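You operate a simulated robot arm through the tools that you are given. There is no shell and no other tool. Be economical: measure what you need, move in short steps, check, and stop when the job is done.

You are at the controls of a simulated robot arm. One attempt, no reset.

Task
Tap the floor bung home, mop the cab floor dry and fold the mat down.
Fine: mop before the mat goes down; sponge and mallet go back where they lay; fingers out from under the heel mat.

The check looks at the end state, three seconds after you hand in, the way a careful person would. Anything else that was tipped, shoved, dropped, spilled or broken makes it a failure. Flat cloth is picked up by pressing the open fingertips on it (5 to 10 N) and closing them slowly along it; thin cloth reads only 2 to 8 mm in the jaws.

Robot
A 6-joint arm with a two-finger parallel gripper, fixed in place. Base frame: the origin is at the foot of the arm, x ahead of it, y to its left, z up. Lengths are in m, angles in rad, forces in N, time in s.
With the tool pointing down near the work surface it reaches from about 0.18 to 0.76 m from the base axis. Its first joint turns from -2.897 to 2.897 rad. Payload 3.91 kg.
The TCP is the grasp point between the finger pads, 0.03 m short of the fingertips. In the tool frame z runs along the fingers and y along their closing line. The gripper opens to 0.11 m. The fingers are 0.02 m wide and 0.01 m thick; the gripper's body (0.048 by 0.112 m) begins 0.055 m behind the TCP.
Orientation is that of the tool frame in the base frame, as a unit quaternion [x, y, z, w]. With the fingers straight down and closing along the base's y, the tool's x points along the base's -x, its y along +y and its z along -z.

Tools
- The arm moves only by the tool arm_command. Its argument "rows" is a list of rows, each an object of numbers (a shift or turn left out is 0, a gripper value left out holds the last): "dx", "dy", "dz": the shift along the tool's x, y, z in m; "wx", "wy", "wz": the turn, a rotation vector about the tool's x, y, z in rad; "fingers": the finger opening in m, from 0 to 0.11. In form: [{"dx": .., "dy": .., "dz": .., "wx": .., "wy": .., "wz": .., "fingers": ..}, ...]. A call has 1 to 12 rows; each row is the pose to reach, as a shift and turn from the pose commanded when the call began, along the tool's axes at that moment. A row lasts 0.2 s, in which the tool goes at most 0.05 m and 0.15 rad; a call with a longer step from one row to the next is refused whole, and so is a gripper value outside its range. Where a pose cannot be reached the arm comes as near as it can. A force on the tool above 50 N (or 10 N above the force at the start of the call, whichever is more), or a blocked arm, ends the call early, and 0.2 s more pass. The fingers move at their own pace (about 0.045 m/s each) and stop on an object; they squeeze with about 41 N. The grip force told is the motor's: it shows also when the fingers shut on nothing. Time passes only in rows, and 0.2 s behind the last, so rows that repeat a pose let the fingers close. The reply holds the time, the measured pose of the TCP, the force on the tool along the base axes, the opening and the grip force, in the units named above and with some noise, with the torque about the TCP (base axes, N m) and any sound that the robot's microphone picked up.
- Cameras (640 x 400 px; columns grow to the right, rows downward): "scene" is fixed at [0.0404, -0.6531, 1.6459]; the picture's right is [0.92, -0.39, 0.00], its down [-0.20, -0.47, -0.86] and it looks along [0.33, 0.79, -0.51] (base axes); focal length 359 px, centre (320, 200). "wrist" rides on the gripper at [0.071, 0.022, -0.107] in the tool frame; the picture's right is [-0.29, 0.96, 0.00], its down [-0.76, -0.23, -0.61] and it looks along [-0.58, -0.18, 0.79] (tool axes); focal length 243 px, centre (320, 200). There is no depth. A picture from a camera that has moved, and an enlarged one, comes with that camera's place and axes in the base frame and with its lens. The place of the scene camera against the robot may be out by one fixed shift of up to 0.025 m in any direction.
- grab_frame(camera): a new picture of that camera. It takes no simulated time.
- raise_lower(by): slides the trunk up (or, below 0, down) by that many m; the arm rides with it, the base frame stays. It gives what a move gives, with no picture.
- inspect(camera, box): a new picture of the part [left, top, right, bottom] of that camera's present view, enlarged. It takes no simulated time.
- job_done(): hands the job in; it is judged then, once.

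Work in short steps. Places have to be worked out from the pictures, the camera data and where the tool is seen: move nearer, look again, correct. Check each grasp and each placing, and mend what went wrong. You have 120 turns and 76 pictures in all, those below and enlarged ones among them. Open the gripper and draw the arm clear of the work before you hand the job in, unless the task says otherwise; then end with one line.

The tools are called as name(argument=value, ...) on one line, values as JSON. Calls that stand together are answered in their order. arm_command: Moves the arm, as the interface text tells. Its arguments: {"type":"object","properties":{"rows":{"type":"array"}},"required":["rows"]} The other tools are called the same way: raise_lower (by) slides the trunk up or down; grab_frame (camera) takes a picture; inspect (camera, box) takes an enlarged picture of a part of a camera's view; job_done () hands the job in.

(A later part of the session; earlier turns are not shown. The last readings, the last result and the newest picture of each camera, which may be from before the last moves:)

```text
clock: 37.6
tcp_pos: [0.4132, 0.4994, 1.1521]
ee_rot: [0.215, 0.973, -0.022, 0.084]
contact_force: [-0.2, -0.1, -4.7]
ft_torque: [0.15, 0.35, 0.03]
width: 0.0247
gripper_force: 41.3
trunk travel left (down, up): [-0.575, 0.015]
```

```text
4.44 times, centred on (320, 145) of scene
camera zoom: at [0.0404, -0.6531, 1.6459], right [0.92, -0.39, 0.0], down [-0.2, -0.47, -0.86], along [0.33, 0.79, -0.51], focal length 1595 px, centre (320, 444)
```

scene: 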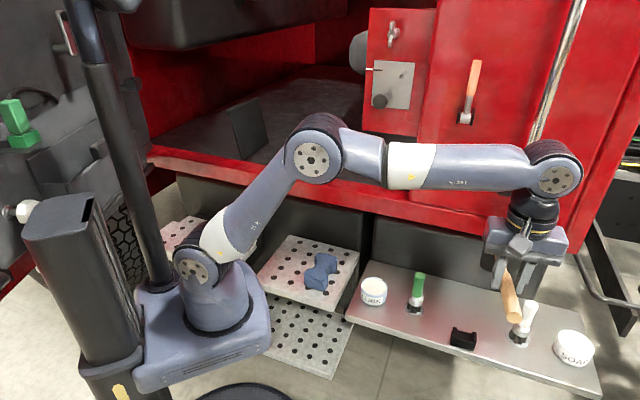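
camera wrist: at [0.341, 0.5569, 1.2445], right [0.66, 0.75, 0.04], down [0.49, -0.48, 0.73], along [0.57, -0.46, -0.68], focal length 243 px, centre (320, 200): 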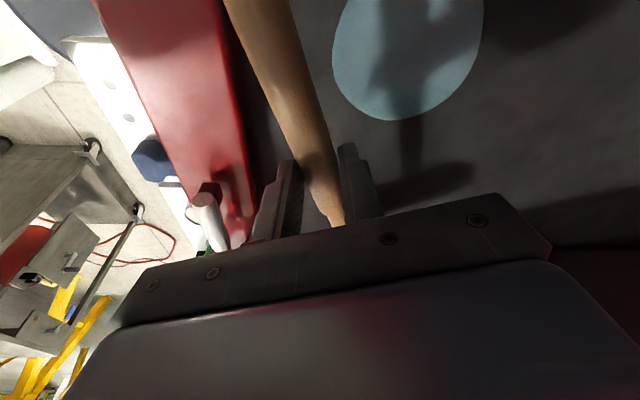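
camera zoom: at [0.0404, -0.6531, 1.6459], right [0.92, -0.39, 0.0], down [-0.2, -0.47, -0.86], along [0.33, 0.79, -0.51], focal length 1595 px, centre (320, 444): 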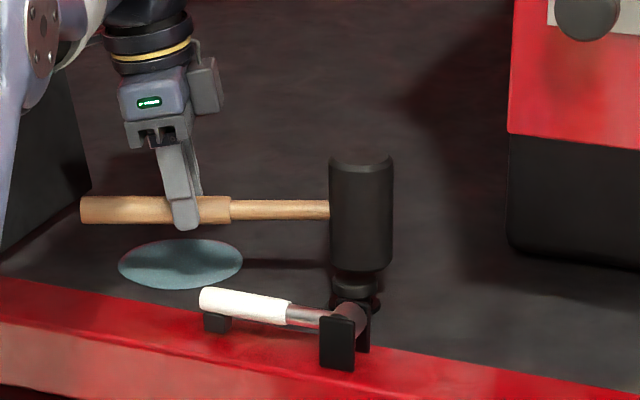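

Levelled and lined up with the bung laterally. Descending vertically in small steps to feel for contact.

arm_command(rows=[{"dx": 0.0017, "dz": 0.0099}, {"dx": 0.0034, "dz": 0.0197}, {"dx": 0.0042, "dz": 0.0246}, {"dx": 0.0051, "dz": 0.0296}])

inspect(camera="scene", box=[290, 120, 380, 190])

```text
clock: 38.6
tcp_pos: [0.4101, 0.5015, 1.1239]
ee_rot: [0.213, 0.973, -0.021, 0.085]
contact_force: [-9.1, 4.8, 12.7]
ft_torque: [-0.46, -1.15, 0.12]
width: 0.0248
gripper_force: 40.7
trunk travel left (down, up): [-0.575, 0.015]
```

```text
5.71 times, centred on (335, 155) of scene
camera zoom: at [0.0404, -0.6531, 1.6459], right [0.92, -0.39, 0.0], down [-0.2, -0.47, -0.86], along [0.33, 0.79, -0.51], focal length 2050 px, centre (234, 457)
```

zoom: 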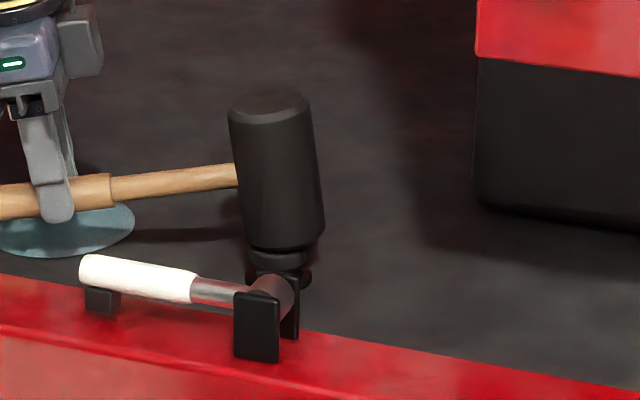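

Contact made at ~17 N but the mallet pivots up in the grip. I try a quick tap: lift 40 mm, re-level, strike down fast.

arm_command(rows=[{"dx": -0.0034, "dz": -0.02, "wy": 0.05}, {"dx": -0.0068, "dz": -0.0394, "wy": 0.1}, {"dx": -0.0068, "dz": -0.0394, "wy": 0.14}, {"dx": -0.0068, "dz": -0.0394, "wy": 0.14}, {"dx": 0.0014, "dz": 0.008, "wy": 0.14}, {"dx": -0.0034, "dz": -0.02, "wy": 0.14}])

inspect(camera="scene", box=[290, 120, 380, 190])

```text
clock: 40.0
tcp_pos: [0.4111, 0.5008, 1.1437]
ee_rot: [0.216, 0.976, -0.008, 0.017]
contact_force: [-0.8, 0.5, -3.2]
ft_torque: [0.18, 0.3, -0.02]
width: 0.0246
gripper_force: 41.1
trunk travel left (down, up): [-0.575, 0.015]
```

```text
5.71 times, centred on (335, 155) of scene
camera zoom: at [0.0404, -0.6531, 1.6459], right [0.92, -0.39, 0.0], down [-0.2, -0.47, -0.86], along [0.33, 0.79, -0.51], focal length 2050 px, centre (234, 457)
```

zoom: 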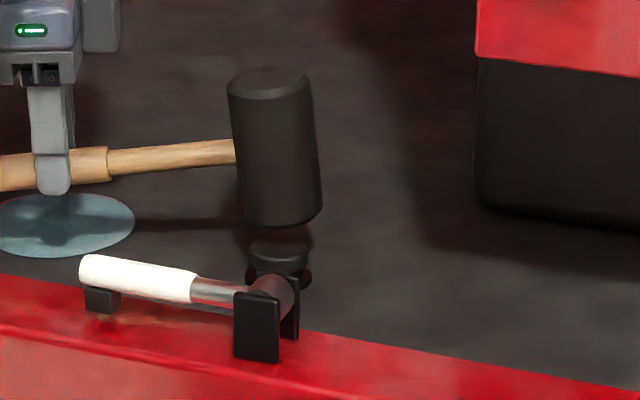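

The bung cap has dropped a few mm. Tapping works, so re-level and strike again.

arm_command(rows=[{"dz": -0.015, "wy": 0.07}, {"dz": -0.02, "wy": 0.14}, {"dz": -0.02, "wy": 0.14}, {"dz": 0.028, "wy": 0.16}, {"dz": 0.03, "wy": 0.2}, {"dz": 0.0, "wy": 0.2}])

inspect(camera="scene", box=[290, 120, 380, 190])

```text
clock: 41.5
tcp_pos: [0.4117, 0.4975, 1.1409]
ee_rot: [0.216, 0.973, 0.012, -0.082]
contact_force: [-0.8, -0.5, -3.5]
ft_torque: [0.12, 0.28, 0.01]
width: 0.0242
gripper_force: 40.9
trunk travel left (down, up): [-0.575, 0.015]
```

```text
5.71 times, centred on (335, 155) of scene
camera zoom: at [0.0404, -0.6531, 1.6459], right [0.92, -0.39, 0.0], down [-0.2, -0.47, -0.86], along [0.33, 0.79, -0.51], focal length 2050 px, centre (234, 457)
```

zoom: 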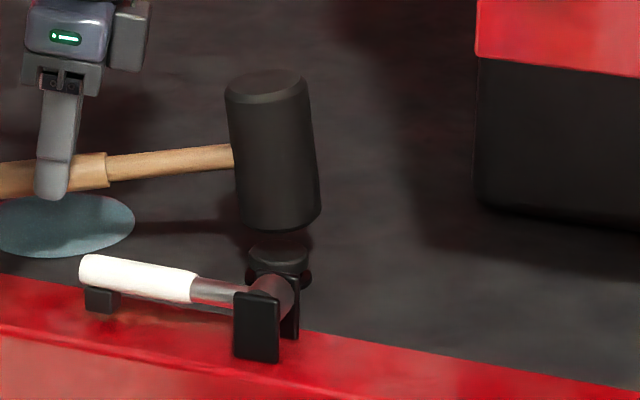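

Progress, but slips in pitch each time. I do a series of taps with rotational swing to compensate.

arm_command(rows=[{"dx": 0.0017, "dz": -0.01, "wy": 0.1}, {"dx": 0.0017, "dz": -0.01, "wy": 0.1}, {"dx": -0.0058, "dz": 0.0345, "wy": 0.2}, {"dx": 0.0017, "dz": -0.01, "wy": 0.3}, {"dx": 0.0017, "dz": -0.01, "wy": 0.3}, {"dx": -0.0058, "dz": 0.0345, "wy": 0.4}, {"dx": 0.0017, "dz": -0.01, "wy": 0.42}, {"dx": 0.0017, "dz": -0.01, "wy": 0.42}])

inspect(camera="scene", box=[290, 120, 380, 190])

```text
clock: 43.2
tcp_pos: [0.4134, 0.5013, 1.1506]
ee_rot: [0.208, 0.934, 0.058, -0.283]
contact_force: [0.8, -0.1, -4.2]
ft_torque: [0.13, 0.33, 0.04]
width: 0.0247
gripper_force: 41.5
trunk travel left (down, up): [-0.575, 0.015]
```

```text
5.71 times, centred on (335, 155) of scene
camera zoom: at [0.0404, -0.6531, 1.6459], right [0.92, -0.39, 0.0], down [-0.2, -0.47, -0.86], along [0.33, 0.79, -0.51], focal length 2050 px, centre (234, 457)
```

zoom: 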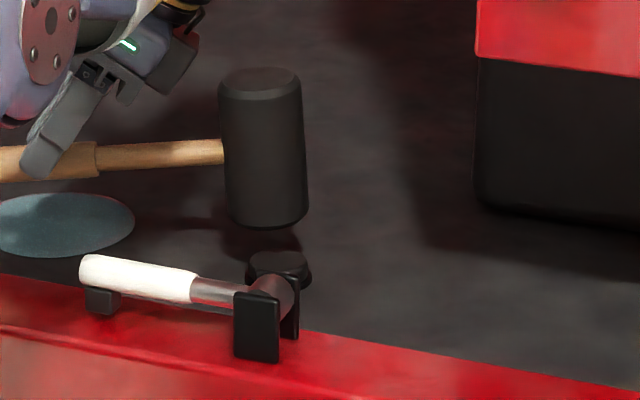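

The bung is clearly lower. Zooming in to judge how proud it still is.

inspect(camera="scene", box=[315, 150, 347, 174])

```text
16.00 times, centred on (331, 162) of scene
camera zoom: at [0.0404, -0.6531, 1.6459], right [0.92, -0.39, 0.0], down [-0.2, -0.47, -0.86], along [0.33, 0.79, -0.51], focal length 5741 px, centre (144, 808)
```

zoom: 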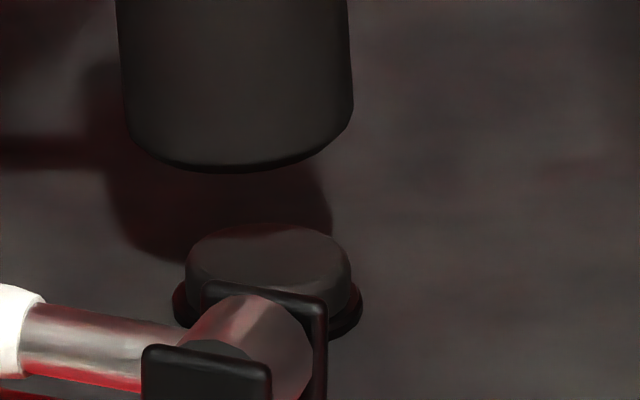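

The cap looks nearly down on its ring. One more tap, centred 8 mm further forward, ending in a press to read resistance.

arm_command(rows=[{"dx": -0.0067, "dz": -0.0044, "wy": 0.05}, {"dx": -0.0067, "dz": -0.0044, "wy": 0.05}, {"dx": -0.0314, "dz": 0.0332, "wy": 0.1}, {"dx": -0.0341, "dz": 0.0374, "wy": 0.15}])

inspect(camera="scene", box=[290, 120, 380, 190])

```text
clock: 44.4
tcp_pos: [0.415, 0.4987, 1.1162]
ee_rot: [0.195, 0.913, 0.085, -0.348]
contact_force: [-15.0, 3.0, 22.3]
ft_torque: [-1.2, -1.75, -0.5]
width: 0.0248
gripper_force: 41.3
trunk travel left (down, up): [-0.575, 0.015]
stopped in row 4: the force on the tool passed its limit at 109 N (the readings are from after the stop); the commanded pose is now the measured one
```

```text
5.71 times, centred on (335, 155) of scene
camera zoom: at [0.0404, -0.6531, 1.6459], right [0.92, -0.39, 0.0], down [-0.2, -0.47, -0.86], along [0.33, 0.79, -0.51], focal length 2050 px, centre (234, 457)
```

zoom: 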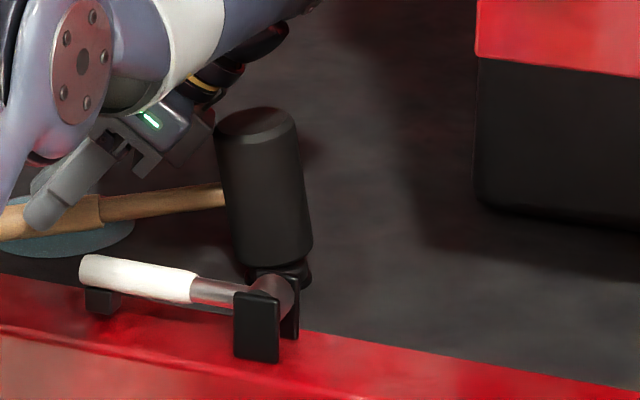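

A strong 109 N hit. Raise and look at the bung.

arm_command(rows=[{"dx": 0.0167, "dz": -0.0186}, {"dx": 0.0335, "dz": -0.0372}, {"dx": 0.0535, "dz": -0.0594}])

inspect(camera="scene", box=[315, 150, 347, 174])

```text
clock: 45.2
tcp_pos: [0.4172, 0.4982, 1.1907]
ee_rot: [0.198, 0.912, 0.081, -0.349]
contact_force: [-0.1, 0.3, -4.1]
ft_torque: [0.17, 0.3, -0.01]
width: 0.0244
gripper_force: 40.8
trunk travel left (down, up): [-0.575, 0.015]
```

```text
16.00 times, centred on (331, 162) of scene
camera zoom: at [0.0404, -0.6531, 1.6459], right [0.92, -0.39, 0.0], down [-0.2, -0.47, -0.86], along [0.33, 0.79, -0.51], focal length 5741 px, centre (144, 808)
```

zoom: 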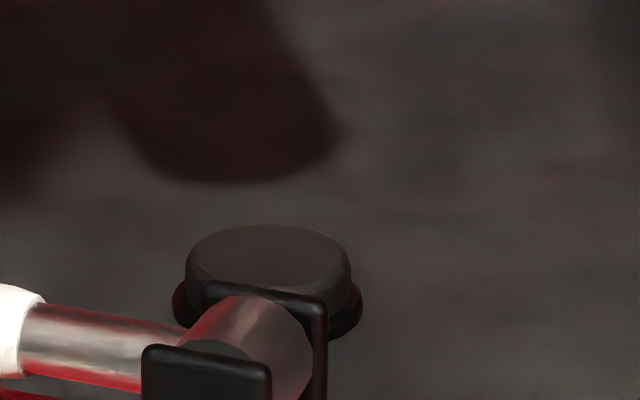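

No further movement after the hard hit: the bung is seated. The mallet is now pitched in my grip, so before returning it I'll straighten it by pressing its tail on bare cab floor, clear of bung, puddle and lever. First un-lean the tool while high.

arm_command(rows=[{"wy": -0.13}, {"wy": -0.26}, {"wy": -0.39}, {"wy": -0.52}, {"wy": -0.65}, {"wy": -0.735}])

```text
clock: 46.6
tcp_pos: [0.4186, 0.4984, 1.1907]
ee_rot: [0.214, 0.977, 0.006, 0.003]
contact_force: [-0.6, -0.5, -4.7]
ft_torque: [0.08, 0.25, -0.01]
width: 0.0245
gripper_force: 40.9
trunk travel left (down, up): [-0.575, 0.015]
```

Now swing to yaw -45° at (0.455, 0.44) and come down to z 1.12, then look.

arm_command(rows=[{"dx": -0.02, "dy": -0.013, "wz": 0.12}, {"dx": -0.04, "dy": -0.026, "wz": 0.24}, {"dx": -0.057, "dy": -0.0376, "wz": 0.35}, {"dx": -0.057, "dy": -0.0376, "wz": 0.35, "dz": 0.04}, {"dx": -0.057, "dy": -0.0376, "wz": 0.35, "dz": 0.07}])

inspect(camera="scene", box=[260, 90, 400, 190])

grab_frame(camera="wrist")

```text
clock: 47.8
tcp_pos: [0.46, 0.4372, 1.1191]
ee_rot: [0.382, 0.924, 0.006, 0.0]
contact_force: [7.5, -6.6, 16.4]
ft_torque: [0.59, 1.03, 0.12]
width: 0.0241
gripper_force: 41.6
trunk travel left (down, up): [-0.575, 0.015]
```

```text
4.00 times, centred on (330, 140) of scene
camera zoom: at [0.0404, -0.6531, 1.6459], right [0.92, -0.39, 0.0], down [-0.2, -0.47, -0.86], along [0.33, 0.79, -0.51], focal length 1435 px, centre (280, 440)
```

zoom: 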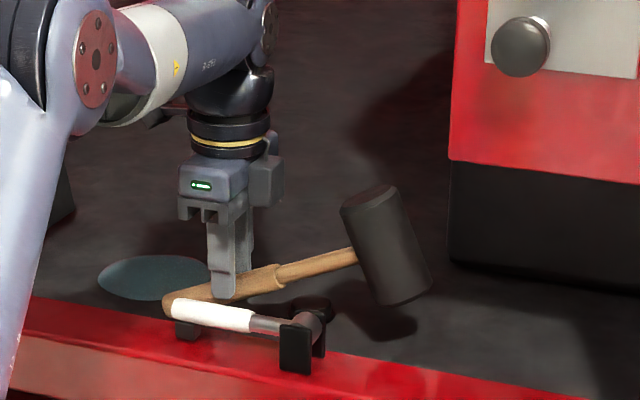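

```text
26 pictures are left
camera wrist: at [0.4224, 0.5019, 1.2266], right [0.88, 0.47, 0.01], down [0.37, -0.71, 0.6], along [0.29, -0.53, -0.8], focal length 243 px, centre (320, 200)
```

wrist: 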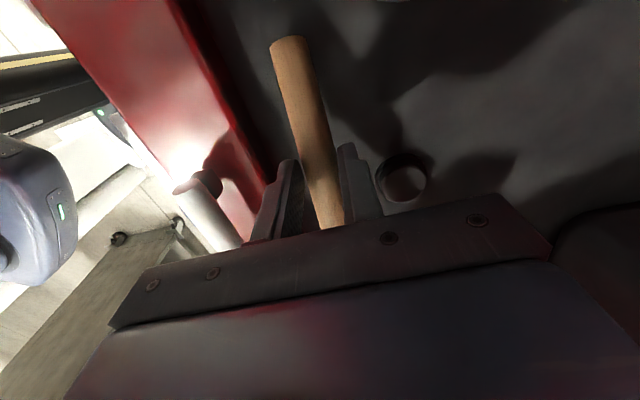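

Tail is on the floor and rotating the mallet as intended (pitch now ≈27°). Pressing down another 25 mm.

arm_command(rows=[{"dz": 0.008}, {"dz": 0.016}, {"dz": 0.022}, {"dz": 0.027}])

inspect(camera="scene", box=[260, 90, 400, 190])

```text
clock: 48.8
tcp_pos: [0.4555, 0.4393, 1.1016]
ee_rot: [0.381, 0.924, 0.011, 0.004]
contact_force: [-2.4, -12.0, 15.9]
ft_torque: [-0.49, 0.46, 0.38]
width: 0.0247
gripper_force: 41.3
trunk travel left (down, up): [-0.575, 0.015]
stopped in row 4: the force on the tool passed its limit at 51 N (the readings are from after the stop); the commanded pose is now the measured one
```

```text
4.00 times, centred on (330, 140) of scene
camera zoom: at [0.0404, -0.6531, 1.6459], right [0.92, -0.39, 0.0], down [-0.2, -0.47, -0.86], along [0.33, 0.79, -0.51], focal length 1435 px, centre (280, 440)
```

zoom: 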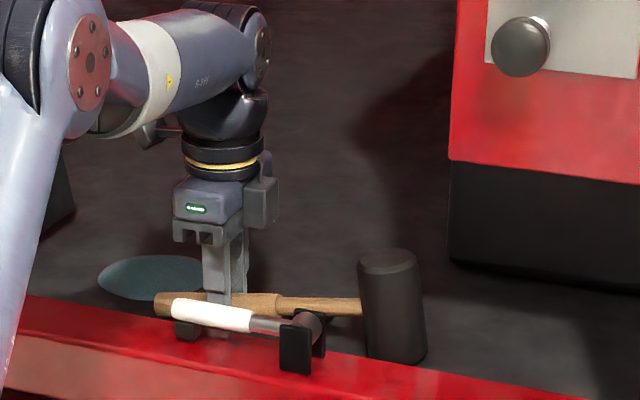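

Mallet is now within ~10° of level in the grip. Lift straight up and check.

arm_command(rows=[{"dz": -0.01}, {"dz": -0.04}, {"dz": -0.08}, {"dz": -0.12}, {"dz": -0.15}])

inspect(camera="scene", box=[260, 70, 400, 190])

```text
clock: 50.0
tcp_pos: [0.4546, 0.4401, 1.2472]
ee_rot: [0.381, 0.925, 0.009, 0.003]
contact_force: [-0.2, -0.1, -4.3]
ft_torque: [0.33, 0.34, 0.02]
width: 0.0248
gripper_force: 41.0
trunk travel left (down, up): [-0.575, 0.015]
```

```text
3.33 times, centred on (330, 130) of scene
camera zoom: at [0.0404, -0.6531, 1.6459], right [0.92, -0.39, 0.0], down [-0.2, -0.47, -0.86], along [0.33, 0.79, -0.51], focal length 1196 px, centre (287, 433)
```

zoom: 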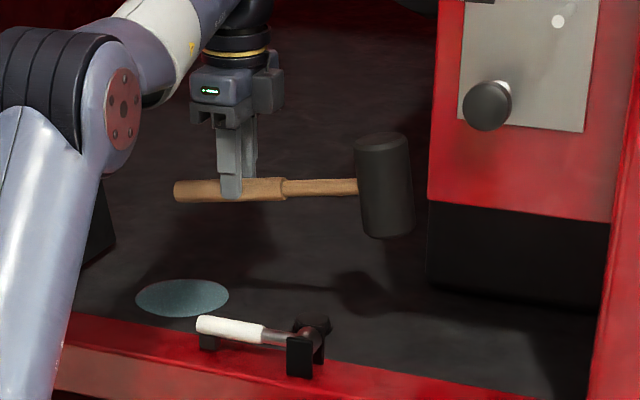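

Pitch fixed (≈10° head-up), lever and bung unaffected. Carrying the mallet back out of the cab.

arm_command(rows=[{"dx": -0.0257, "dy": -0.0365}, {"dx": -0.0514, "dy": -0.073}, {"dx": -0.0771, "dy": -0.1095}, {"dx": -0.1028, "dy": -0.146}, {"dx": -0.1285, "dy": -0.1825}, {"dx": -0.1542, "dy": -0.219}, {"dx": -0.1799, "dy": -0.2555}, {"dx": -0.2056, "dy": -0.292}, {"dx": -0.2313, "dy": -0.3285}, {"dx": -0.257, "dy": -0.365}])

```text
clock: 50.7
tcp_pos: [0.4236, 0.3486, 1.243]
ee_rot: [0.373, 0.928, 0.008, -0.008]
contact_force: [-34.8, 25.7, -4.7]
ft_torque: [0.01, -0.01, 1.05]
width: 0.0315
gripper_force: 41.2
trunk travel left (down, up): [-0.575, 0.015]
stopped in row 3: the force on the tool passed its limit at 70 N (the readings are from after the stop); the commanded pose is now the measured one
```

Unexpected stop with 70 N along the handle; looking at what was touched.

grab_frame(camera="scene")

grab_frame(camera="wrist")

```text
23 pictures are left
```

scene: 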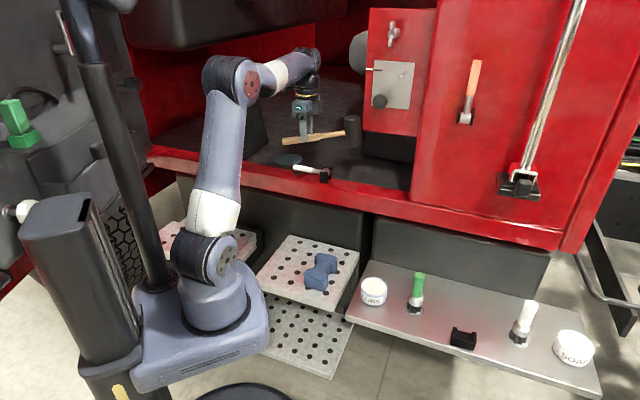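

```text
22 pictures are left
camera wrist: at [0.3863, 0.4111, 1.3512], right [0.87, 0.49, 0.0], down [0.39, -0.7, 0.59], along [0.29, -0.51, -0.81], focal length 243 px, centre (320, 200)
```

wrist: 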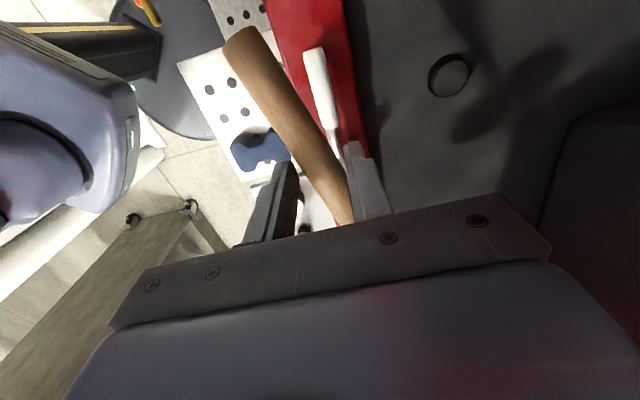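

Now clear: the red knob box sits in the opening at ≈(0.575, 0.26), and the mallet head ran into its left face. I back straight off along the handle, then see how the mallet sits.

arm_command(rows=[{"dx": 0.015}, {"dx": 0.04}, {"dx": 0.06}, {"dx": 0.06}])

grab_frame(camera="wrist")

inspect(camera="scene", box=[250, 80, 400, 190])

```text
clock: 51.7
tcp_pos: [0.3909, 0.3812, 1.2445]
ee_rot: [0.377, 0.926, 0.01, -0.004]
contact_force: [0.3, 0.3, -4.5]
ft_torque: [0.29, 0.3, -0.01]
width: 0.0248
gripper_force: 41.2
trunk travel left (down, up): [-0.575, 0.015]
```

```text
21 pictures are left
camera wrist: at [0.3528, 0.4452, 1.3522], right [0.88, 0.48, 0.01], down [0.38, -0.71, 0.59], along [0.29, -0.52, -0.81], focal length 243 px, centre (320, 200)
```

wrist: 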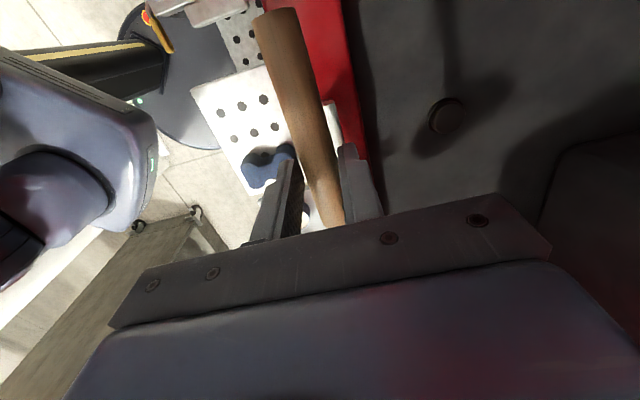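

```text
3.64 times, centred on (325, 135) of scene
camera zoom: at [0.0404, -0.6531, 1.6459], right [0.92, -0.39, 0.0], down [-0.2, -0.47, -0.86], along [0.33, 0.79, -0.51], focal length 1305 px, centre (302, 436)
```

zoom: 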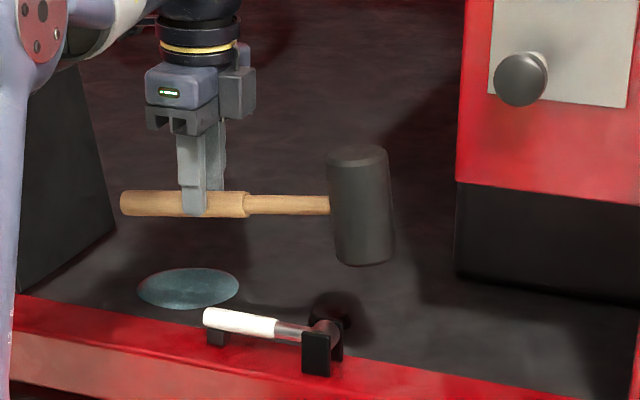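

Mallet is aligned again. Exit straight outward, away from the box.

arm_command(rows=[{"dy": -0.035}, {"dy": -0.075}, {"dy": -0.115}, {"dy": -0.155}, {"dy": -0.195}])

```text
clock: 52.9
tcp_pos: [0.2537, 0.2467, 1.243]
ee_rot: [0.378, 0.926, 0.01, -0.005]
contact_force: [-0.1, 2.0, -4.4]
ft_torque: [0.27, 0.3, 0.01]
width: 0.0246
gripper_force: 40.7
trunk travel left (down, up): [-0.575, 0.015]
```

Now travel to (0.44, -0.25) while turning to yaw 48°.

arm_command(rows=[{"dx": -0.0401, "dy": -0.0188, "wz": -0.1348}, {"dx": -0.0802, "dy": -0.0375, "wz": -0.2695}, {"dx": -0.1203, "dy": -0.0563, "wz": -0.4043}, {"dx": -0.1603, "dy": -0.075, "wz": -0.539}, {"dx": -0.2004, "dy": -0.0938, "wz": -0.6738}, {"dx": -0.2405, "dy": -0.1125, "wz": -0.8085}, {"dx": -0.2806, "dy": -0.1313, "wz": -0.9433}, {"dx": -0.3207, "dy": -0.15, "wz": -1.078}, {"dx": -0.3608, "dy": -0.1688, "wz": -1.2128}, {"dx": -0.4008, "dy": -0.1875, "wz": -1.3475}, {"dx": -0.4409, "dy": -0.2063, "wz": -1.4823}, {"dx": -0.481, "dy": -0.225, "wz": -1.617}])

raise_lower(by=-0.29)

```text
clock: 55.5
tcp_pos: [0.4395, -0.2541, 1.2279]
ee_rot: [-0.41, 0.912, 0.011, 0.003]
contact_force: [0.0, 0.2, -5.1]
ft_torque: [-0.32, 0.27, -0.01]
width: 0.0245
gripper_force: 41.0
trunk travel left (down, up): [-0.575, 0.015]
```

```text
clock: 58.4
tcp_pos: [0.4393, -0.2531, 0.9385]
ee_rot: [-0.41, 0.912, 0.01, 0.003]
contact_force: [-0.3, 0.5, -4.2]
ft_torque: [-0.35, 0.3, 0.02]
width: 0.0246
gripper_force: 41.1
trunk travel left (down, up): [-0.285, 0.305]
```

Trunk needs a bit more height for reach; raise 0.08 while I line up with the handle's axis line and level the mallet.

raise_lower(by=0.08)

arm_command(rows=[{"dy": -0.04, "wy": 0.06}, {"dy": -0.08, "wy": 0.12}, {"dy": -0.115, "dz": 0.02, "wy": 0.17}, {"dy": -0.131, "dz": 0.05, "wy": 0.17}, {"dy": -0.131, "dz": 0.055, "wy": 0.17}])

inspect(camera="scene", box=[380, 180, 600, 370])

```text
clock: 59.6
tcp_pos: [0.4383, -0.2528, 1.0188]
ee_rot: [-0.41, 0.912, 0.011, 0.003]
contact_force: [-0.3, -0.3, -4.4]
ft_torque: [-0.34, 0.27, -0.01]
width: 0.0249
gripper_force: 41.4
trunk travel left (down, up): [-0.365, 0.225]
```

```text
clock: 60.8
tcp_pos: [0.5377, -0.3388, 0.9637]
ee_rot: [-0.409, 0.909, -0.024, -0.075]
contact_force: [-0.1, 0.1, -3.9]
ft_torque: [-0.29, 0.27, -0.02]
width: 0.0246
gripper_force: 41.1
trunk travel left (down, up): [-0.365, 0.225]
```

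```text
2.11 times, centred on (490, 275) of scene
camera zoom: at [0.0404, -0.6531, 1.6459], right [0.92, -0.39, 0.0], down [-0.2, -0.47, -0.86], along [0.33, 0.79, -0.51], focal length 755 px, centre (-38, 42)
```

zoom: 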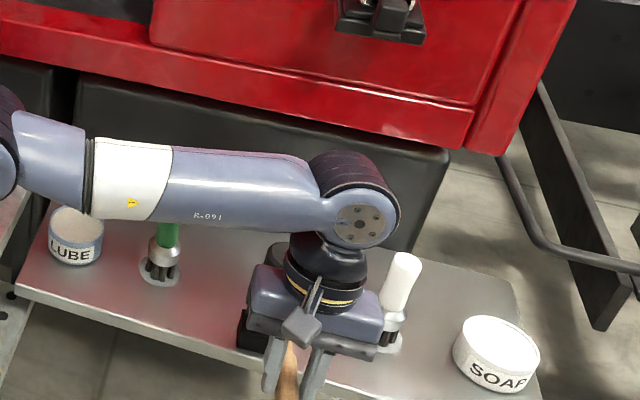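

On the line. Advance along the handle axis to above the rest position.

arm_command(rows=[{"dx": -0.0464, "dz": -0.0075}, {"dx": -0.0936, "dz": -0.01}, {"dx": -0.1416, "dz": -0.0076}, {"dx": -0.1895, "dz": -0.0052}, {"dx": -0.2365, "dz": -0.0047}, {"dx": -0.2365, "dz": -0.0047}])

inspect(camera="scene", box=[430, 250, 510, 360])

```text
clock: 62.2
tcp_pos: [0.6868, -0.1688, 0.9342]
ee_rot: [-0.408, 0.909, -0.026, -0.074]
contact_force: [-0.2, -0.7, -3.8]
ft_torque: [-0.31, 0.28, 0.0]
width: 0.0245
gripper_force: 41.5
out of reach, approached as far as the arm can: row 5, 6
trunk travel left (down, up): [-0.365, 0.225]
```

```text
3.64 times, centred on (470, 305) of scene
camera zoom: at [0.0404, -0.6531, 1.6459], right [0.92, -0.39, 0.0], down [-0.2, -0.47, -0.86], along [0.33, 0.79, -0.51], focal length 1305 px, centre (-226, -182)
```

zoom: 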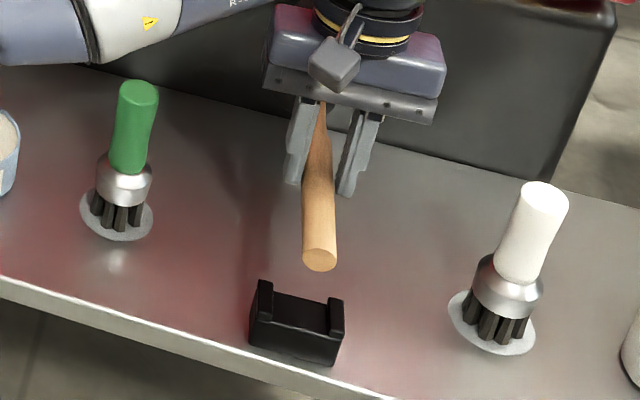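

Tail tracks above the fork. Lower most of the way with a 12 mm forward correction, then check.

arm_command(rows=[{"dx": -0.0071, "dz": 0.0191}, {"dx": -0.0162, "dz": 0.0379}, {"dx": -0.0168, "dz": 0.0418}])

inspect(camera="scene", box=[430, 250, 510, 360])

```text
clock: 63.0
tcp_pos: [0.6924, -0.1614, 0.8882]
ee_rot: [-0.409, 0.909, -0.025, -0.076]
contact_force: [0.4, -0.8, -4.4]
ft_torque: [-0.3, 0.27, -0.01]
width: 0.0244
gripper_force: 41.4
trunk travel left (down, up): [-0.365, 0.225]
```

```text
3.64 times, centred on (470, 305) of scene
camera zoom: at [0.0404, -0.6531, 1.6459], right [0.92, -0.39, 0.0], down [-0.2, -0.47, -0.86], along [0.33, 0.79, -0.51], focal length 1305 px, centre (-226, -182)
```

zoom: 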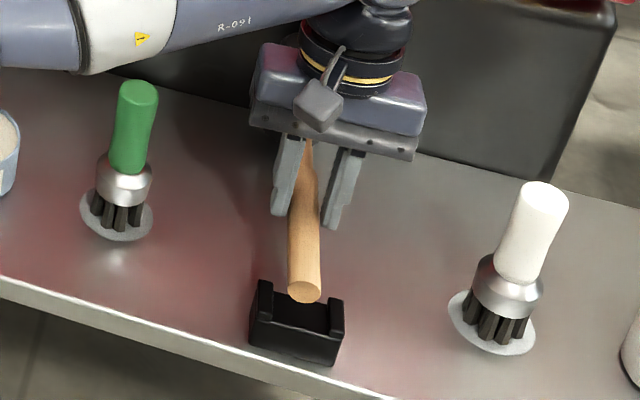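

Nearly in the slot; lower the final ~22 mm with a small backward trim.

arm_command(rows=[{"dx": 0.0014, "dz": 0.0104}, {"dx": 0.0027, "dz": 0.0187}, {"dx": 0.0026, "dz": 0.0212}, {"dx": 0.0026, "dz": 0.0222}])

inspect(camera="scene", box=[430, 250, 510, 360])

```text
clock: 64.0
tcp_pos: [0.6881, -0.1655, 0.8704]
ee_rot: [-0.411, 0.909, -0.028, -0.071]
contact_force: [15.3, 7.0, 27.9]
ft_torque: [-0.13, -0.81, 0.05]
width: 0.0247
gripper_force: 41.0
trunk travel left (down, up): [-0.365, 0.225]
```

```text
3.64 times, centred on (470, 305) of scene
camera zoom: at [0.0404, -0.6531, 1.6459], right [0.92, -0.39, 0.0], down [-0.2, -0.47, -0.86], along [0.33, 0.79, -0.51], focal length 1305 px, centre (-226, -182)
```

zoom: 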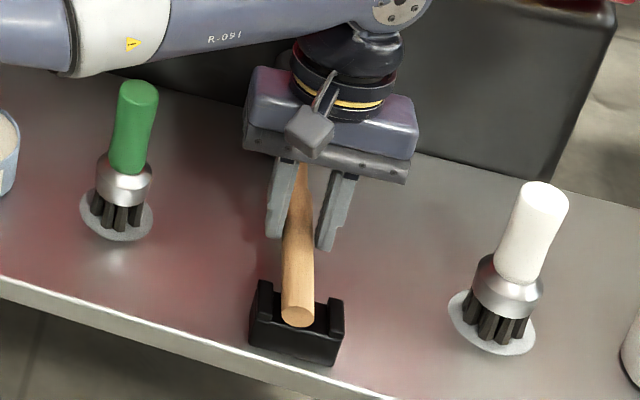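

Seated: tail within ~4 mm of original, fork unmoved. Ease off, trim 3 mm sideways, release gently and withdraw upward.

arm_command(rows=[{"dz": -0.002, "dy": -0.002}, {"dz": -0.002, "dy": -0.003}, {"dz": -0.002, "dy": -0.003, "fingers": 0.03}, {"dz": -0.002, "dy": -0.003, "fingers": 0.05}, {"dz": -0.002, "dy": -0.003, "fingers": 0.06}, {"dz": -0.002, "dy": -0.003}, {"dz": -0.025, "dy": -0.003}, {"dz": -0.055, "dy": -0.003, "dx": 0.02}, {"dz": -0.07, "dy": -0.003, "dx": 0.06}, {"dz": -0.08, "dy": -0.003, "dx": 0.1}])

inspect(camera="scene", box=[430, 250, 510, 360])

```text
clock: 66.2
tcp_pos: [0.6319, -0.2372, 0.9609]
ee_rot: [-0.409, 0.909, -0.024, -0.074]
contact_force: [0.0, 0.8, -0.2]
ft_torque: [-0.02, -0.02, 0.02]
width: 0.0601
gripper_force: 0.1
trunk travel left (down, up): [-0.365, 0.225]
```

```text
3.64 times, centred on (470, 305) of scene
camera zoom: at [0.0404, -0.6531, 1.6459], right [0.92, -0.39, 0.0], down [-0.2, -0.47, -0.86], along [0.33, 0.79, -0.51], focal length 1305 px, centre (-226, -182)
```

zoom: 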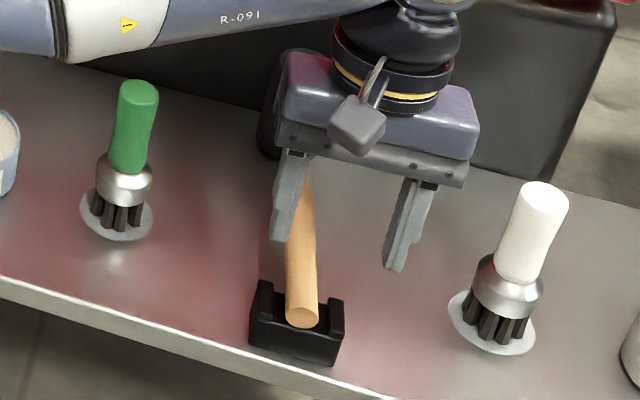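

The handle rests as before. Now clear out toward the sponge, un-leaning the tool, and check the mallet head once the view is free.

arm_command(rows=[{"dx": 0.01, "dy": 0.02, "dz": -0.03, "wy": -0.05}, {"dx": 0.005, "dy": 0.065, "dz": -0.05, "wy": -0.1}, {"dx": -0.01, "dy": 0.11, "dz": -0.05, "wy": -0.15}, {"dx": -0.025, "dy": 0.155, "dz": -0.05, "wy": -0.15}, {"dx": -0.04, "dy": 0.2, "dz": -0.05, "wy": -0.15}, {"dx": -0.055, "dy": 0.245, "dz": -0.05, "wy": -0.15}, {"dx": -0.07, "dy": 0.29, "dz": -0.05, "wy": -0.15}, {"dx": -0.085, "dy": 0.335, "dz": -0.05, "wy": -0.15}, {"dx": -0.1, "dy": 0.38, "dz": -0.05, "wy": -0.15}, {"dx": -0.111, "dy": 0.425, "dz": -0.05, "wy": -0.15}])

grab_frame(camera="wrist")

inspect(camera="scene", box=[430, 250, 510, 360])

```text
clock: 68.4
tcp_pos: [0.3894, 0.138, 1.0014]
ee_rot: [-0.41, 0.912, 0.006, -0.005]
contact_force: [-0.2, 0.2, -1.0]
ft_torque: [0.03, 0.01, -0.02]
width: 0.0599
gripper_force: 0.0
trunk travel left (down, up): [-0.365, 0.225]
```

```text
14 pictures are left
camera wrist: at [0.3256, 0.0975, 1.1088], right [-0.52, 0.85, 0.01], down [0.69, 0.41, 0.6], along [0.51, 0.32, -0.8], focal length 243 px, centre (320, 200)
```

wrist: 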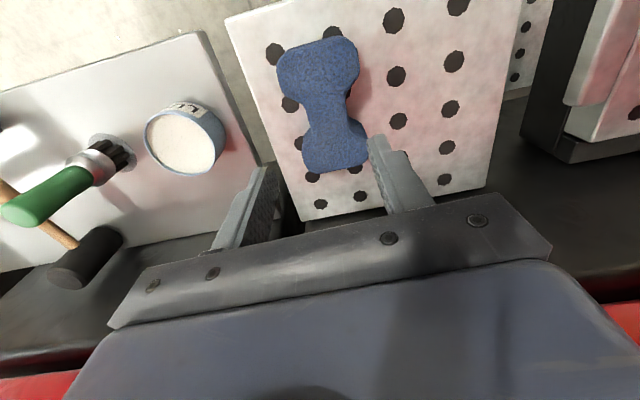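

```text
3.64 times, centred on (470, 305) of scene
camera zoom: at [0.0404, -0.6531, 1.6459], right [0.92, -0.39, 0.0], down [-0.2, -0.47, -0.86], along [0.33, 0.79, -0.51], focal length 1305 px, centre (-226, -182)
```

zoom: 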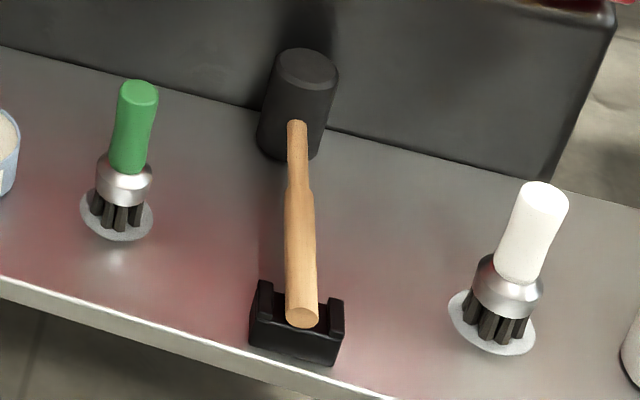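

The mallet is back within ~1 cm. The sponge's waist is at ≈(0.387, 0.147), long axis at ≈50°, so the present yaw closes across the waist. I open wide, lower over it, and feel for contact.

arm_command(rows=[{"dx": -0.006, "dy": 0.007, "dz": 0.03, "fingers": 0.085}, {"dx": -0.006, "dy": 0.007, "dz": 0.07}, {"dx": -0.006, "dy": 0.007, "dz": 0.1}, {"dx": -0.006, "dy": 0.007, "dz": 0.12}, {"dx": -0.006, "dy": 0.007, "dz": 0.125}])

inspect(camera="scene", box=[265, 210, 385, 310])

```text
clock: 69.6
tcp_pos: [0.3884, 0.1449, 0.8762]
ee_rot: [-0.41, 0.912, 0.006, -0.006]
contact_force: [0.6, 0.5, 1.4]
ft_torque: [0.01, -0.03, -0.01]
width: 0.085
gripper_force: 0.0
trunk travel left (down, up): [-0.365, 0.225]
```

```text
4.00 times, centred on (325, 260) of scene
camera zoom: at [0.0404, -0.6531, 1.6459], right [0.92, -0.39, 0.0], down [-0.2, -0.47, -0.86], along [0.33, 0.79, -0.51], focal length 1435 px, centre (300, -40)
```

zoom: 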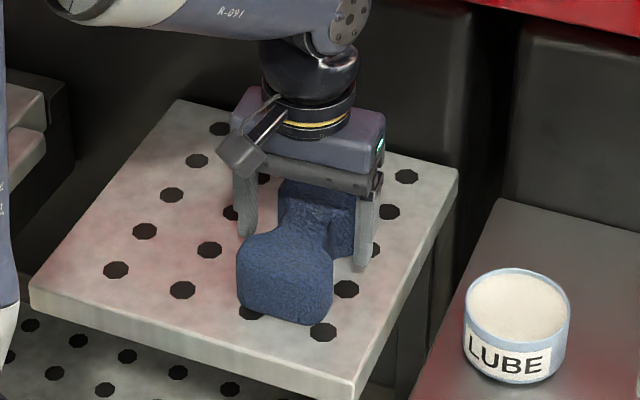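

Fingers straddle the waist at about mid-height, good for mopping. Closing.

arm_command(rows=[{"dz": 0.004, "fingers": 0.06}, {"dz": 0.004, "fingers": 0.05}, {"dz": 0.004, "fingers": 0.04}, {"dz": 0.004, "fingers": 0.03}, {"dz": 0.004, "fingers": 0.02}, {"dz": 0.004, "fingers": 0.02}])

```text
clock: 71.0
tcp_pos: [0.3876, 0.1451, 0.8719]
ee_rot: [-0.409, 0.912, 0.006, -0.006]
contact_force: [-0.4, -1.3, 1.3]
ft_torque: [-0.1, -0.05, -0.08]
width: 0.0395
gripper_force: 41.2
trunk travel left (down, up): [-0.365, 0.225]
```

Sponge gripped (39.5 mm). Lift by arm then trunk.

arm_command(rows=[{"dz": -0.02}, {"dz": -0.06}, {"dz": -0.1}, {"dz": -0.12}])

raise_lower(by=0.21)

grab_frame(camera="scene")

```text
clock: 72.0
tcp_pos: [0.39, 0.1443, 0.993]
ee_rot: [-0.41, 0.912, 0.006, -0.006]
contact_force: [0.2, -1.2, -0.8]
ft_torque: [0.02, -0.04, -0.01]
width: 0.0391
gripper_force: 41.1
trunk travel left (down, up): [-0.365, 0.225]
```

```text
clock: 74.3
tcp_pos: [0.3899, 0.1452, 1.2025]
ee_rot: [-0.41, 0.912, 0.006, -0.005]
contact_force: [0.4, 0.2, -1.1]
ft_torque: [0.01, 0.01, 0.02]
width: 0.0391
gripper_force: 40.9
trunk travel left (down, up): [-0.575, 0.015]
```

```text
11 pictures are left
```

scene: 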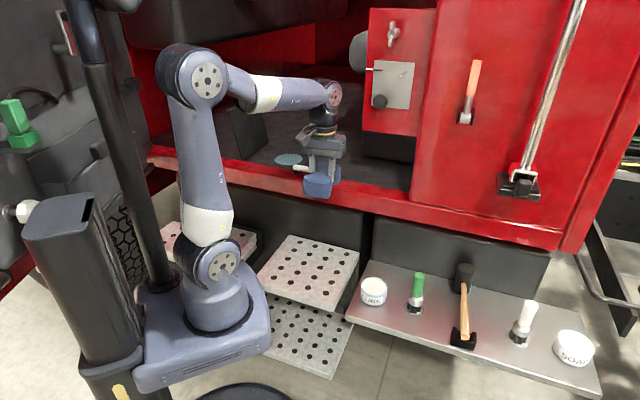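

The puddle: centre ≈(0.427, 0.578), radius ≈0.054, floor z≈1.045. With the sponge's long axis radial, a tangential sweep covers it. Carry the sponge over the sill into the cab.

arm_command(rows=[{"dx": -0.0335, "dy": 0.0263}, {"dx": -0.067, "dy": 0.0527}, {"dx": -0.1, "dy": 0.079}, {"dx": -0.134, "dy": 0.1053}, {"dx": -0.167, "dy": 0.1317, "wz": -0.03}, {"dx": -0.2007, "dy": 0.158, "wz": -0.06}, {"dx": -0.234, "dy": 0.18, "dz": 0.01, "wz": -0.09}, {"dx": -0.268, "dy": 0.203, "dz": 0.025, "wz": -0.09}, {"dx": -0.302, "dy": 0.225, "dz": 0.045, "wz": -0.09}, {"dx": -0.335, "dy": 0.248, "dz": 0.06, "wz": -0.09}])

inspect(camera="scene", box=[220, 80, 380, 190])

```text
clock: 76.5
tcp_pos: [0.4256, 0.5549, 1.1418]
ee_rot: [-0.45, 0.893, 0.007, -0.006]
contact_force: [0.5, -0.5, -0.9]
ft_torque: [0.03, 0.0, 0.01]
width: 0.0392
gripper_force: 40.9
trunk travel left (down, up): [-0.575, 0.015]
```

```text
3.64 times, centred on (300, 135) of scene
camera zoom: at [0.0404, -0.6531, 1.6459], right [0.92, -0.39, 0.0], down [-0.2, -0.47, -0.86], along [0.33, 0.79, -0.51], focal length 1305 px, centre (393, 436)
```

zoom: 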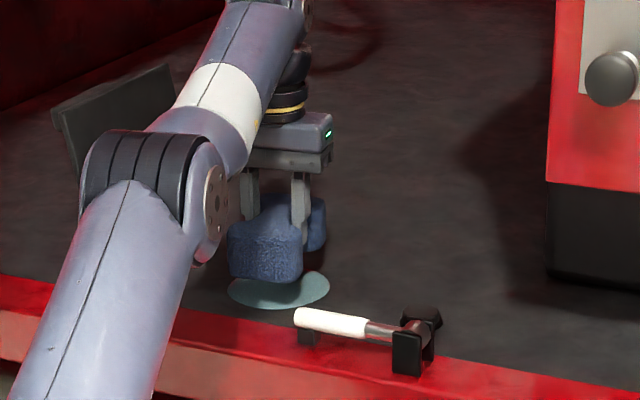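

Right above the puddle. Descend to feel floor contact.

arm_command(rows=[{"dx": -0.0193, "dy": 0.0126, "dz": 0.015}, {"dx": -0.0193, "dy": 0.0126, "dz": 0.025}, {"dx": -0.0193, "dy": 0.0126, "dz": 0.033}, {"dx": -0.0193, "dy": 0.0126, "dz": 0.04}, {"dx": -0.0193, "dy": 0.0126, "dz": 0.046}])

```text
clock: 77.7
tcp_pos: [0.4197, 0.5731, 1.1012]
ee_rot: [-0.45, 0.893, 0.008, -0.001]
contact_force: [-1.3, -2.0, 25.7]
ft_torque: [-1.33, -0.15, -0.12]
width: 0.039
gripper_force: 41.3
out of reach, approached as far as the arm can: row 1, 2, 3, 4, 5
trunk travel left (down, up): [-0.575, 0.015]
```

Floor contact at z≈1.10, pressure biased to the near lobe. Ease slightly and sweep tangentially back and forth.

arm_command(rows=[{"dz": -0.003, "dy": 0.02}, {"dz": -0.003, "dy": 0.04}, {"dz": -0.003, "dy": 0.05}, {"dz": -0.003, "dy": 0.03}, {"dz": -0.003, "dy": 0.01}, {"dz": -0.003, "dy": -0.01}, {"dz": -0.003, "dy": -0.03}, {"dz": -0.003, "dy": -0.05}, {"dz": -0.003, "dy": -0.03, "dx": 0.01}, {"dz": -0.003, "dy": 0.0, "dx": 0.015}, {"dz": -0.003, "dy": 0.03, "dx": 0.015}, {"dz": -0.003, "dy": 0.05, "dx": 0.015}])

inspect(camera="scene", box=[220, 80, 380, 190])

```text
clock: 80.3
tcp_pos: [0.374, 0.5926, 1.1009]
ee_rot: [-0.45, 0.893, 0.007, -0.005]
contact_force: [7.9, -5.6, 19.5]
ft_torque: [-0.3, -1.12, -0.17]
width: 0.0391
gripper_force: 40.7
out of reach, approached as far as the arm can: row 1, 2, 3, 4, 5
trunk travel left (down, up): [-0.575, 0.015]
```

```text
3.64 times, centred on (300, 135) of scene
camera zoom: at [0.0404, -0.6531, 1.6459], right [0.92, -0.39, 0.0], down [-0.2, -0.47, -0.86], along [0.33, 0.79, -0.51], focal length 1305 px, centre (393, 436)
```

zoom: 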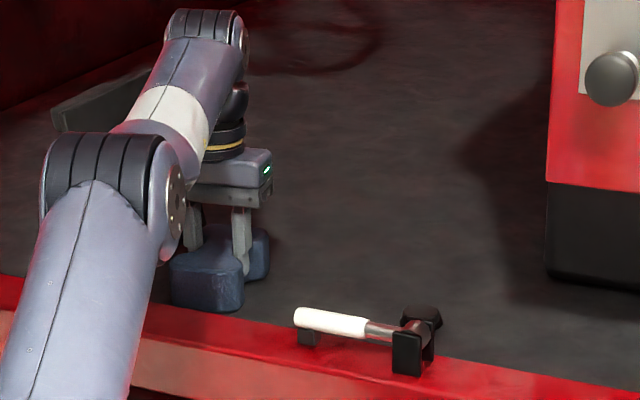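

The puddle area looks dry. One more return sweep for the far and near margins, then lift and check.

arm_command(rows=[{"dy": -0.02, "dx": -0.01}, {"dy": -0.045, "dx": -0.015}, {"dy": -0.07, "dx": -0.015}, {"dy": -0.1, "dx": -0.01}, {"dy": -0.1, "dx": 0.02}, {"dy": -0.07, "dx": 0.02}, {"dy": -0.04, "dx": 0.02}, {"dy": -0.06, "dx": 0.01}, {"dy": -0.07, "dx": 0.02, "dz": -0.02}, {"dy": -0.07, "dx": 0.04, "dz": -0.05}, {"dy": -0.08, "dx": 0.07, "dz": -0.08}, {"dy": -0.09, "dx": 0.11, "dz": -0.1}])

inspect(camera="scene", box=[210, 80, 370, 190])

```text
clock: 82.9
tcp_pos: [0.3793, 0.4469, 1.1988]
ee_rot: [-0.45, 0.893, 0.007, -0.005]
contact_force: [-0.7, 0.6, -0.1]
ft_torque: [0.02, 0.01, -0.02]
width: 0.0389
gripper_force: 41.0
trunk travel left (down, up): [-0.575, 0.015]
```

```text
3.64 times, centred on (290, 135) of scene
camera zoom: at [0.0404, -0.6531, 1.6459], right [0.92, -0.39, 0.0], down [-0.2, -0.47, -0.86], along [0.33, 0.79, -0.51], focal length 1305 px, centre (429, 436)
```

zoom: 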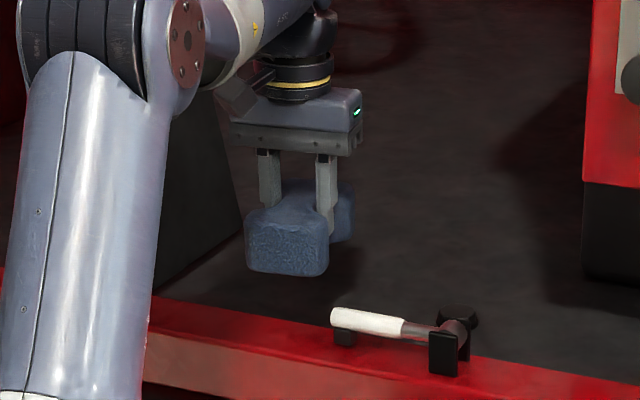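

Floor is dry. Now return the sponge: out over the sill to above its spot on the step.

arm_command(rows=[{"dx": 0.0338, "dy": -0.0269}, {"dx": 0.0677, "dy": -0.0539}, {"dx": 0.1015, "dy": -0.0808}, {"dx": 0.1353, "dy": -0.1077, "wz": 0.02}, {"dx": 0.1691, "dy": -0.1346, "wz": 0.05}, {"dx": 0.203, "dy": -0.1616, "wz": 0.09}, {"dx": 0.2368, "dy": -0.1885, "wz": 0.09}, {"dx": 0.2368, "dy": -0.1885, "wz": 0.09}])

raise_lower(by=-0.21)

```text
clock: 84.7
tcp_pos: [0.3902, 0.1495, 1.1992]
ee_rot: [-0.411, 0.912, 0.006, -0.005]
contact_force: [1.3, 0.4, 0.3]
ft_torque: [0.02, 0.01, -0.01]
width: 0.0391
gripper_force: 41.3
trunk travel left (down, up): [-0.575, 0.015]
```

```text
clock: 86.9
tcp_pos: [0.39, 0.1508, 0.9887]
ee_rot: [-0.41, 0.912, 0.006, -0.005]
contact_force: [-0.3, 0.7, -0.1]
ft_torque: [0.05, -0.03, 0.0]
width: 0.0388
gripper_force: 40.4
trunk travel left (down, up): [-0.365, 0.225]
```

Lower onto the step at the recorded spot.

arm_command(rows=[{"dx": 0.006, "dy": -0.002, "dz": 0.04}, {"dx": 0.006, "dy": -0.002, "dz": 0.08}, {"dx": 0.006, "dy": -0.002, "dz": 0.1}, {"dx": 0.006, "dy": -0.002, "dz": 0.11}, {"dx": 0.006, "dy": -0.002, "dz": 0.115}])

```text
clock: 88.1
tcp_pos: [0.3849, 0.1454, 0.8738]
ee_rot: [-0.41, 0.912, 0.005, -0.006]
contact_force: [0.4, -0.8, -0.7]
ft_torque: [0.02, -0.01, 0.0]
width: 0.0389
gripper_force: 40.9
trunk travel left (down, up): [-0.365, 0.225]
```

No contact yet; a few mm more.

arm_command(rows=[{"dz": 0.003}, {"dz": 0.006}, {"dz": 0.006}])

```text
clock: 88.9
tcp_pos: [0.3843, 0.145, 0.8698]
ee_rot: [-0.41, 0.912, 0.006, -0.002]
contact_force: [0.1, 1.7, 38.2]
ft_torque: [-0.76, -0.26, -0.01]
width: 0.0389
gripper_force: 41.1
trunk travel left (down, up): [-0.365, 0.225]
```

Firm contact. Back off 3 mm, open, and rise; then look.

arm_command(rows=[{"dz": -0.003}, {"dz": -0.003, "fingers": 0.06}, {"dz": -0.003, "fingers": 0.085}, {"dz": -0.003, "fingers": 0.085}, {"dz": -0.003}, {"dz": -0.04}, {"dz": -0.08}, {"dz": -0.12}])

raise_lower(by=0.225)

grab_frame(camera="scene")

```text
clock: 90.7
tcp_pos: [0.3875, 0.1439, 0.9903]
ee_rot: [-0.41, 0.912, 0.006, -0.007]
contact_force: [0.3, -0.4, -0.2]
ft_torque: [0.01, 0.04, 0.02]
width: 0.085
gripper_force: 0.1
trunk travel left (down, up): [-0.365, 0.225]
```

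```text
clock: 93.1
tcp_pos: [0.3874, 0.1434, 1.2141]
ee_rot: [-0.41, 0.912, 0.007, -0.006]
contact_force: [0.1, 0.7, 0.4]
ft_torque: [-0.01, 0.0, -0.02]
width: 0.085
gripper_force: 0.0
trunk travel left (down, up): [-0.59, 0.0]
```

```text
7 pictures are left
```

scene: 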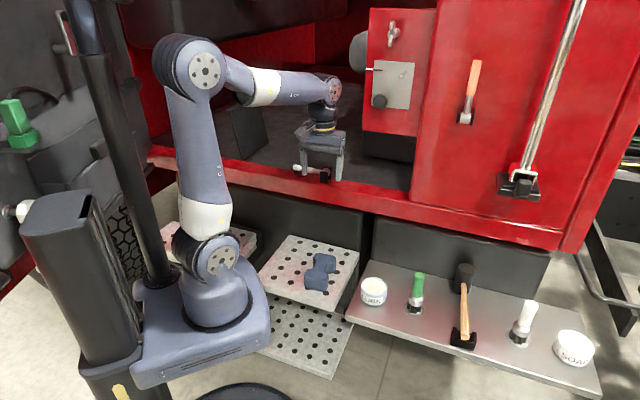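

Sponge is back in place; mallet, lever fine; floor dry. The mat flap: hinge line from ≈(0.26, 0.64) to (0.40, 0.78), ~0.19 m tall, leaning back ~13°. I'll go behind it with closed fingers and push it over. First, move left and close.

arm_command(rows=[{"dx": -0.008, "dy": 0.042, "dz": -0.01, "wz": -0.04, "fingers": 0.0}, {"dx": -0.016, "dy": 0.084, "dz": -0.02, "wz": -0.08}, {"dx": -0.024, "dy": 0.126, "dz": -0.03, "wz": -0.12}, {"dx": -0.032, "dy": 0.168, "dz": -0.04, "wz": -0.16}, {"dx": -0.04, "dy": 0.21, "dz": -0.05, "wz": -0.2}, {"dx": -0.048, "dy": 0.252, "dz": -0.06, "wz": -0.24}, {"dx": -0.056, "dy": 0.294, "dz": -0.07, "wz": -0.28}, {"dx": -0.064, "dy": 0.336, "dz": -0.08, "wz": -0.32}, {"dx": -0.072, "dy": 0.381, "dz": -0.08, "wz": -0.36}])

```text
clock: 95.1
tcp_pos: [0.1508, 0.4506, 1.3017]
ee_rot: [-0.567, 0.824, 0.007, -0.005]
contact_force: [0.6, -0.3, -0.1]
ft_torque: [-0.01, -0.01, -0.04]
width: 0.0001
gripper_force: 37.8
trunk travel left (down, up): [-0.59, 0.0]
```

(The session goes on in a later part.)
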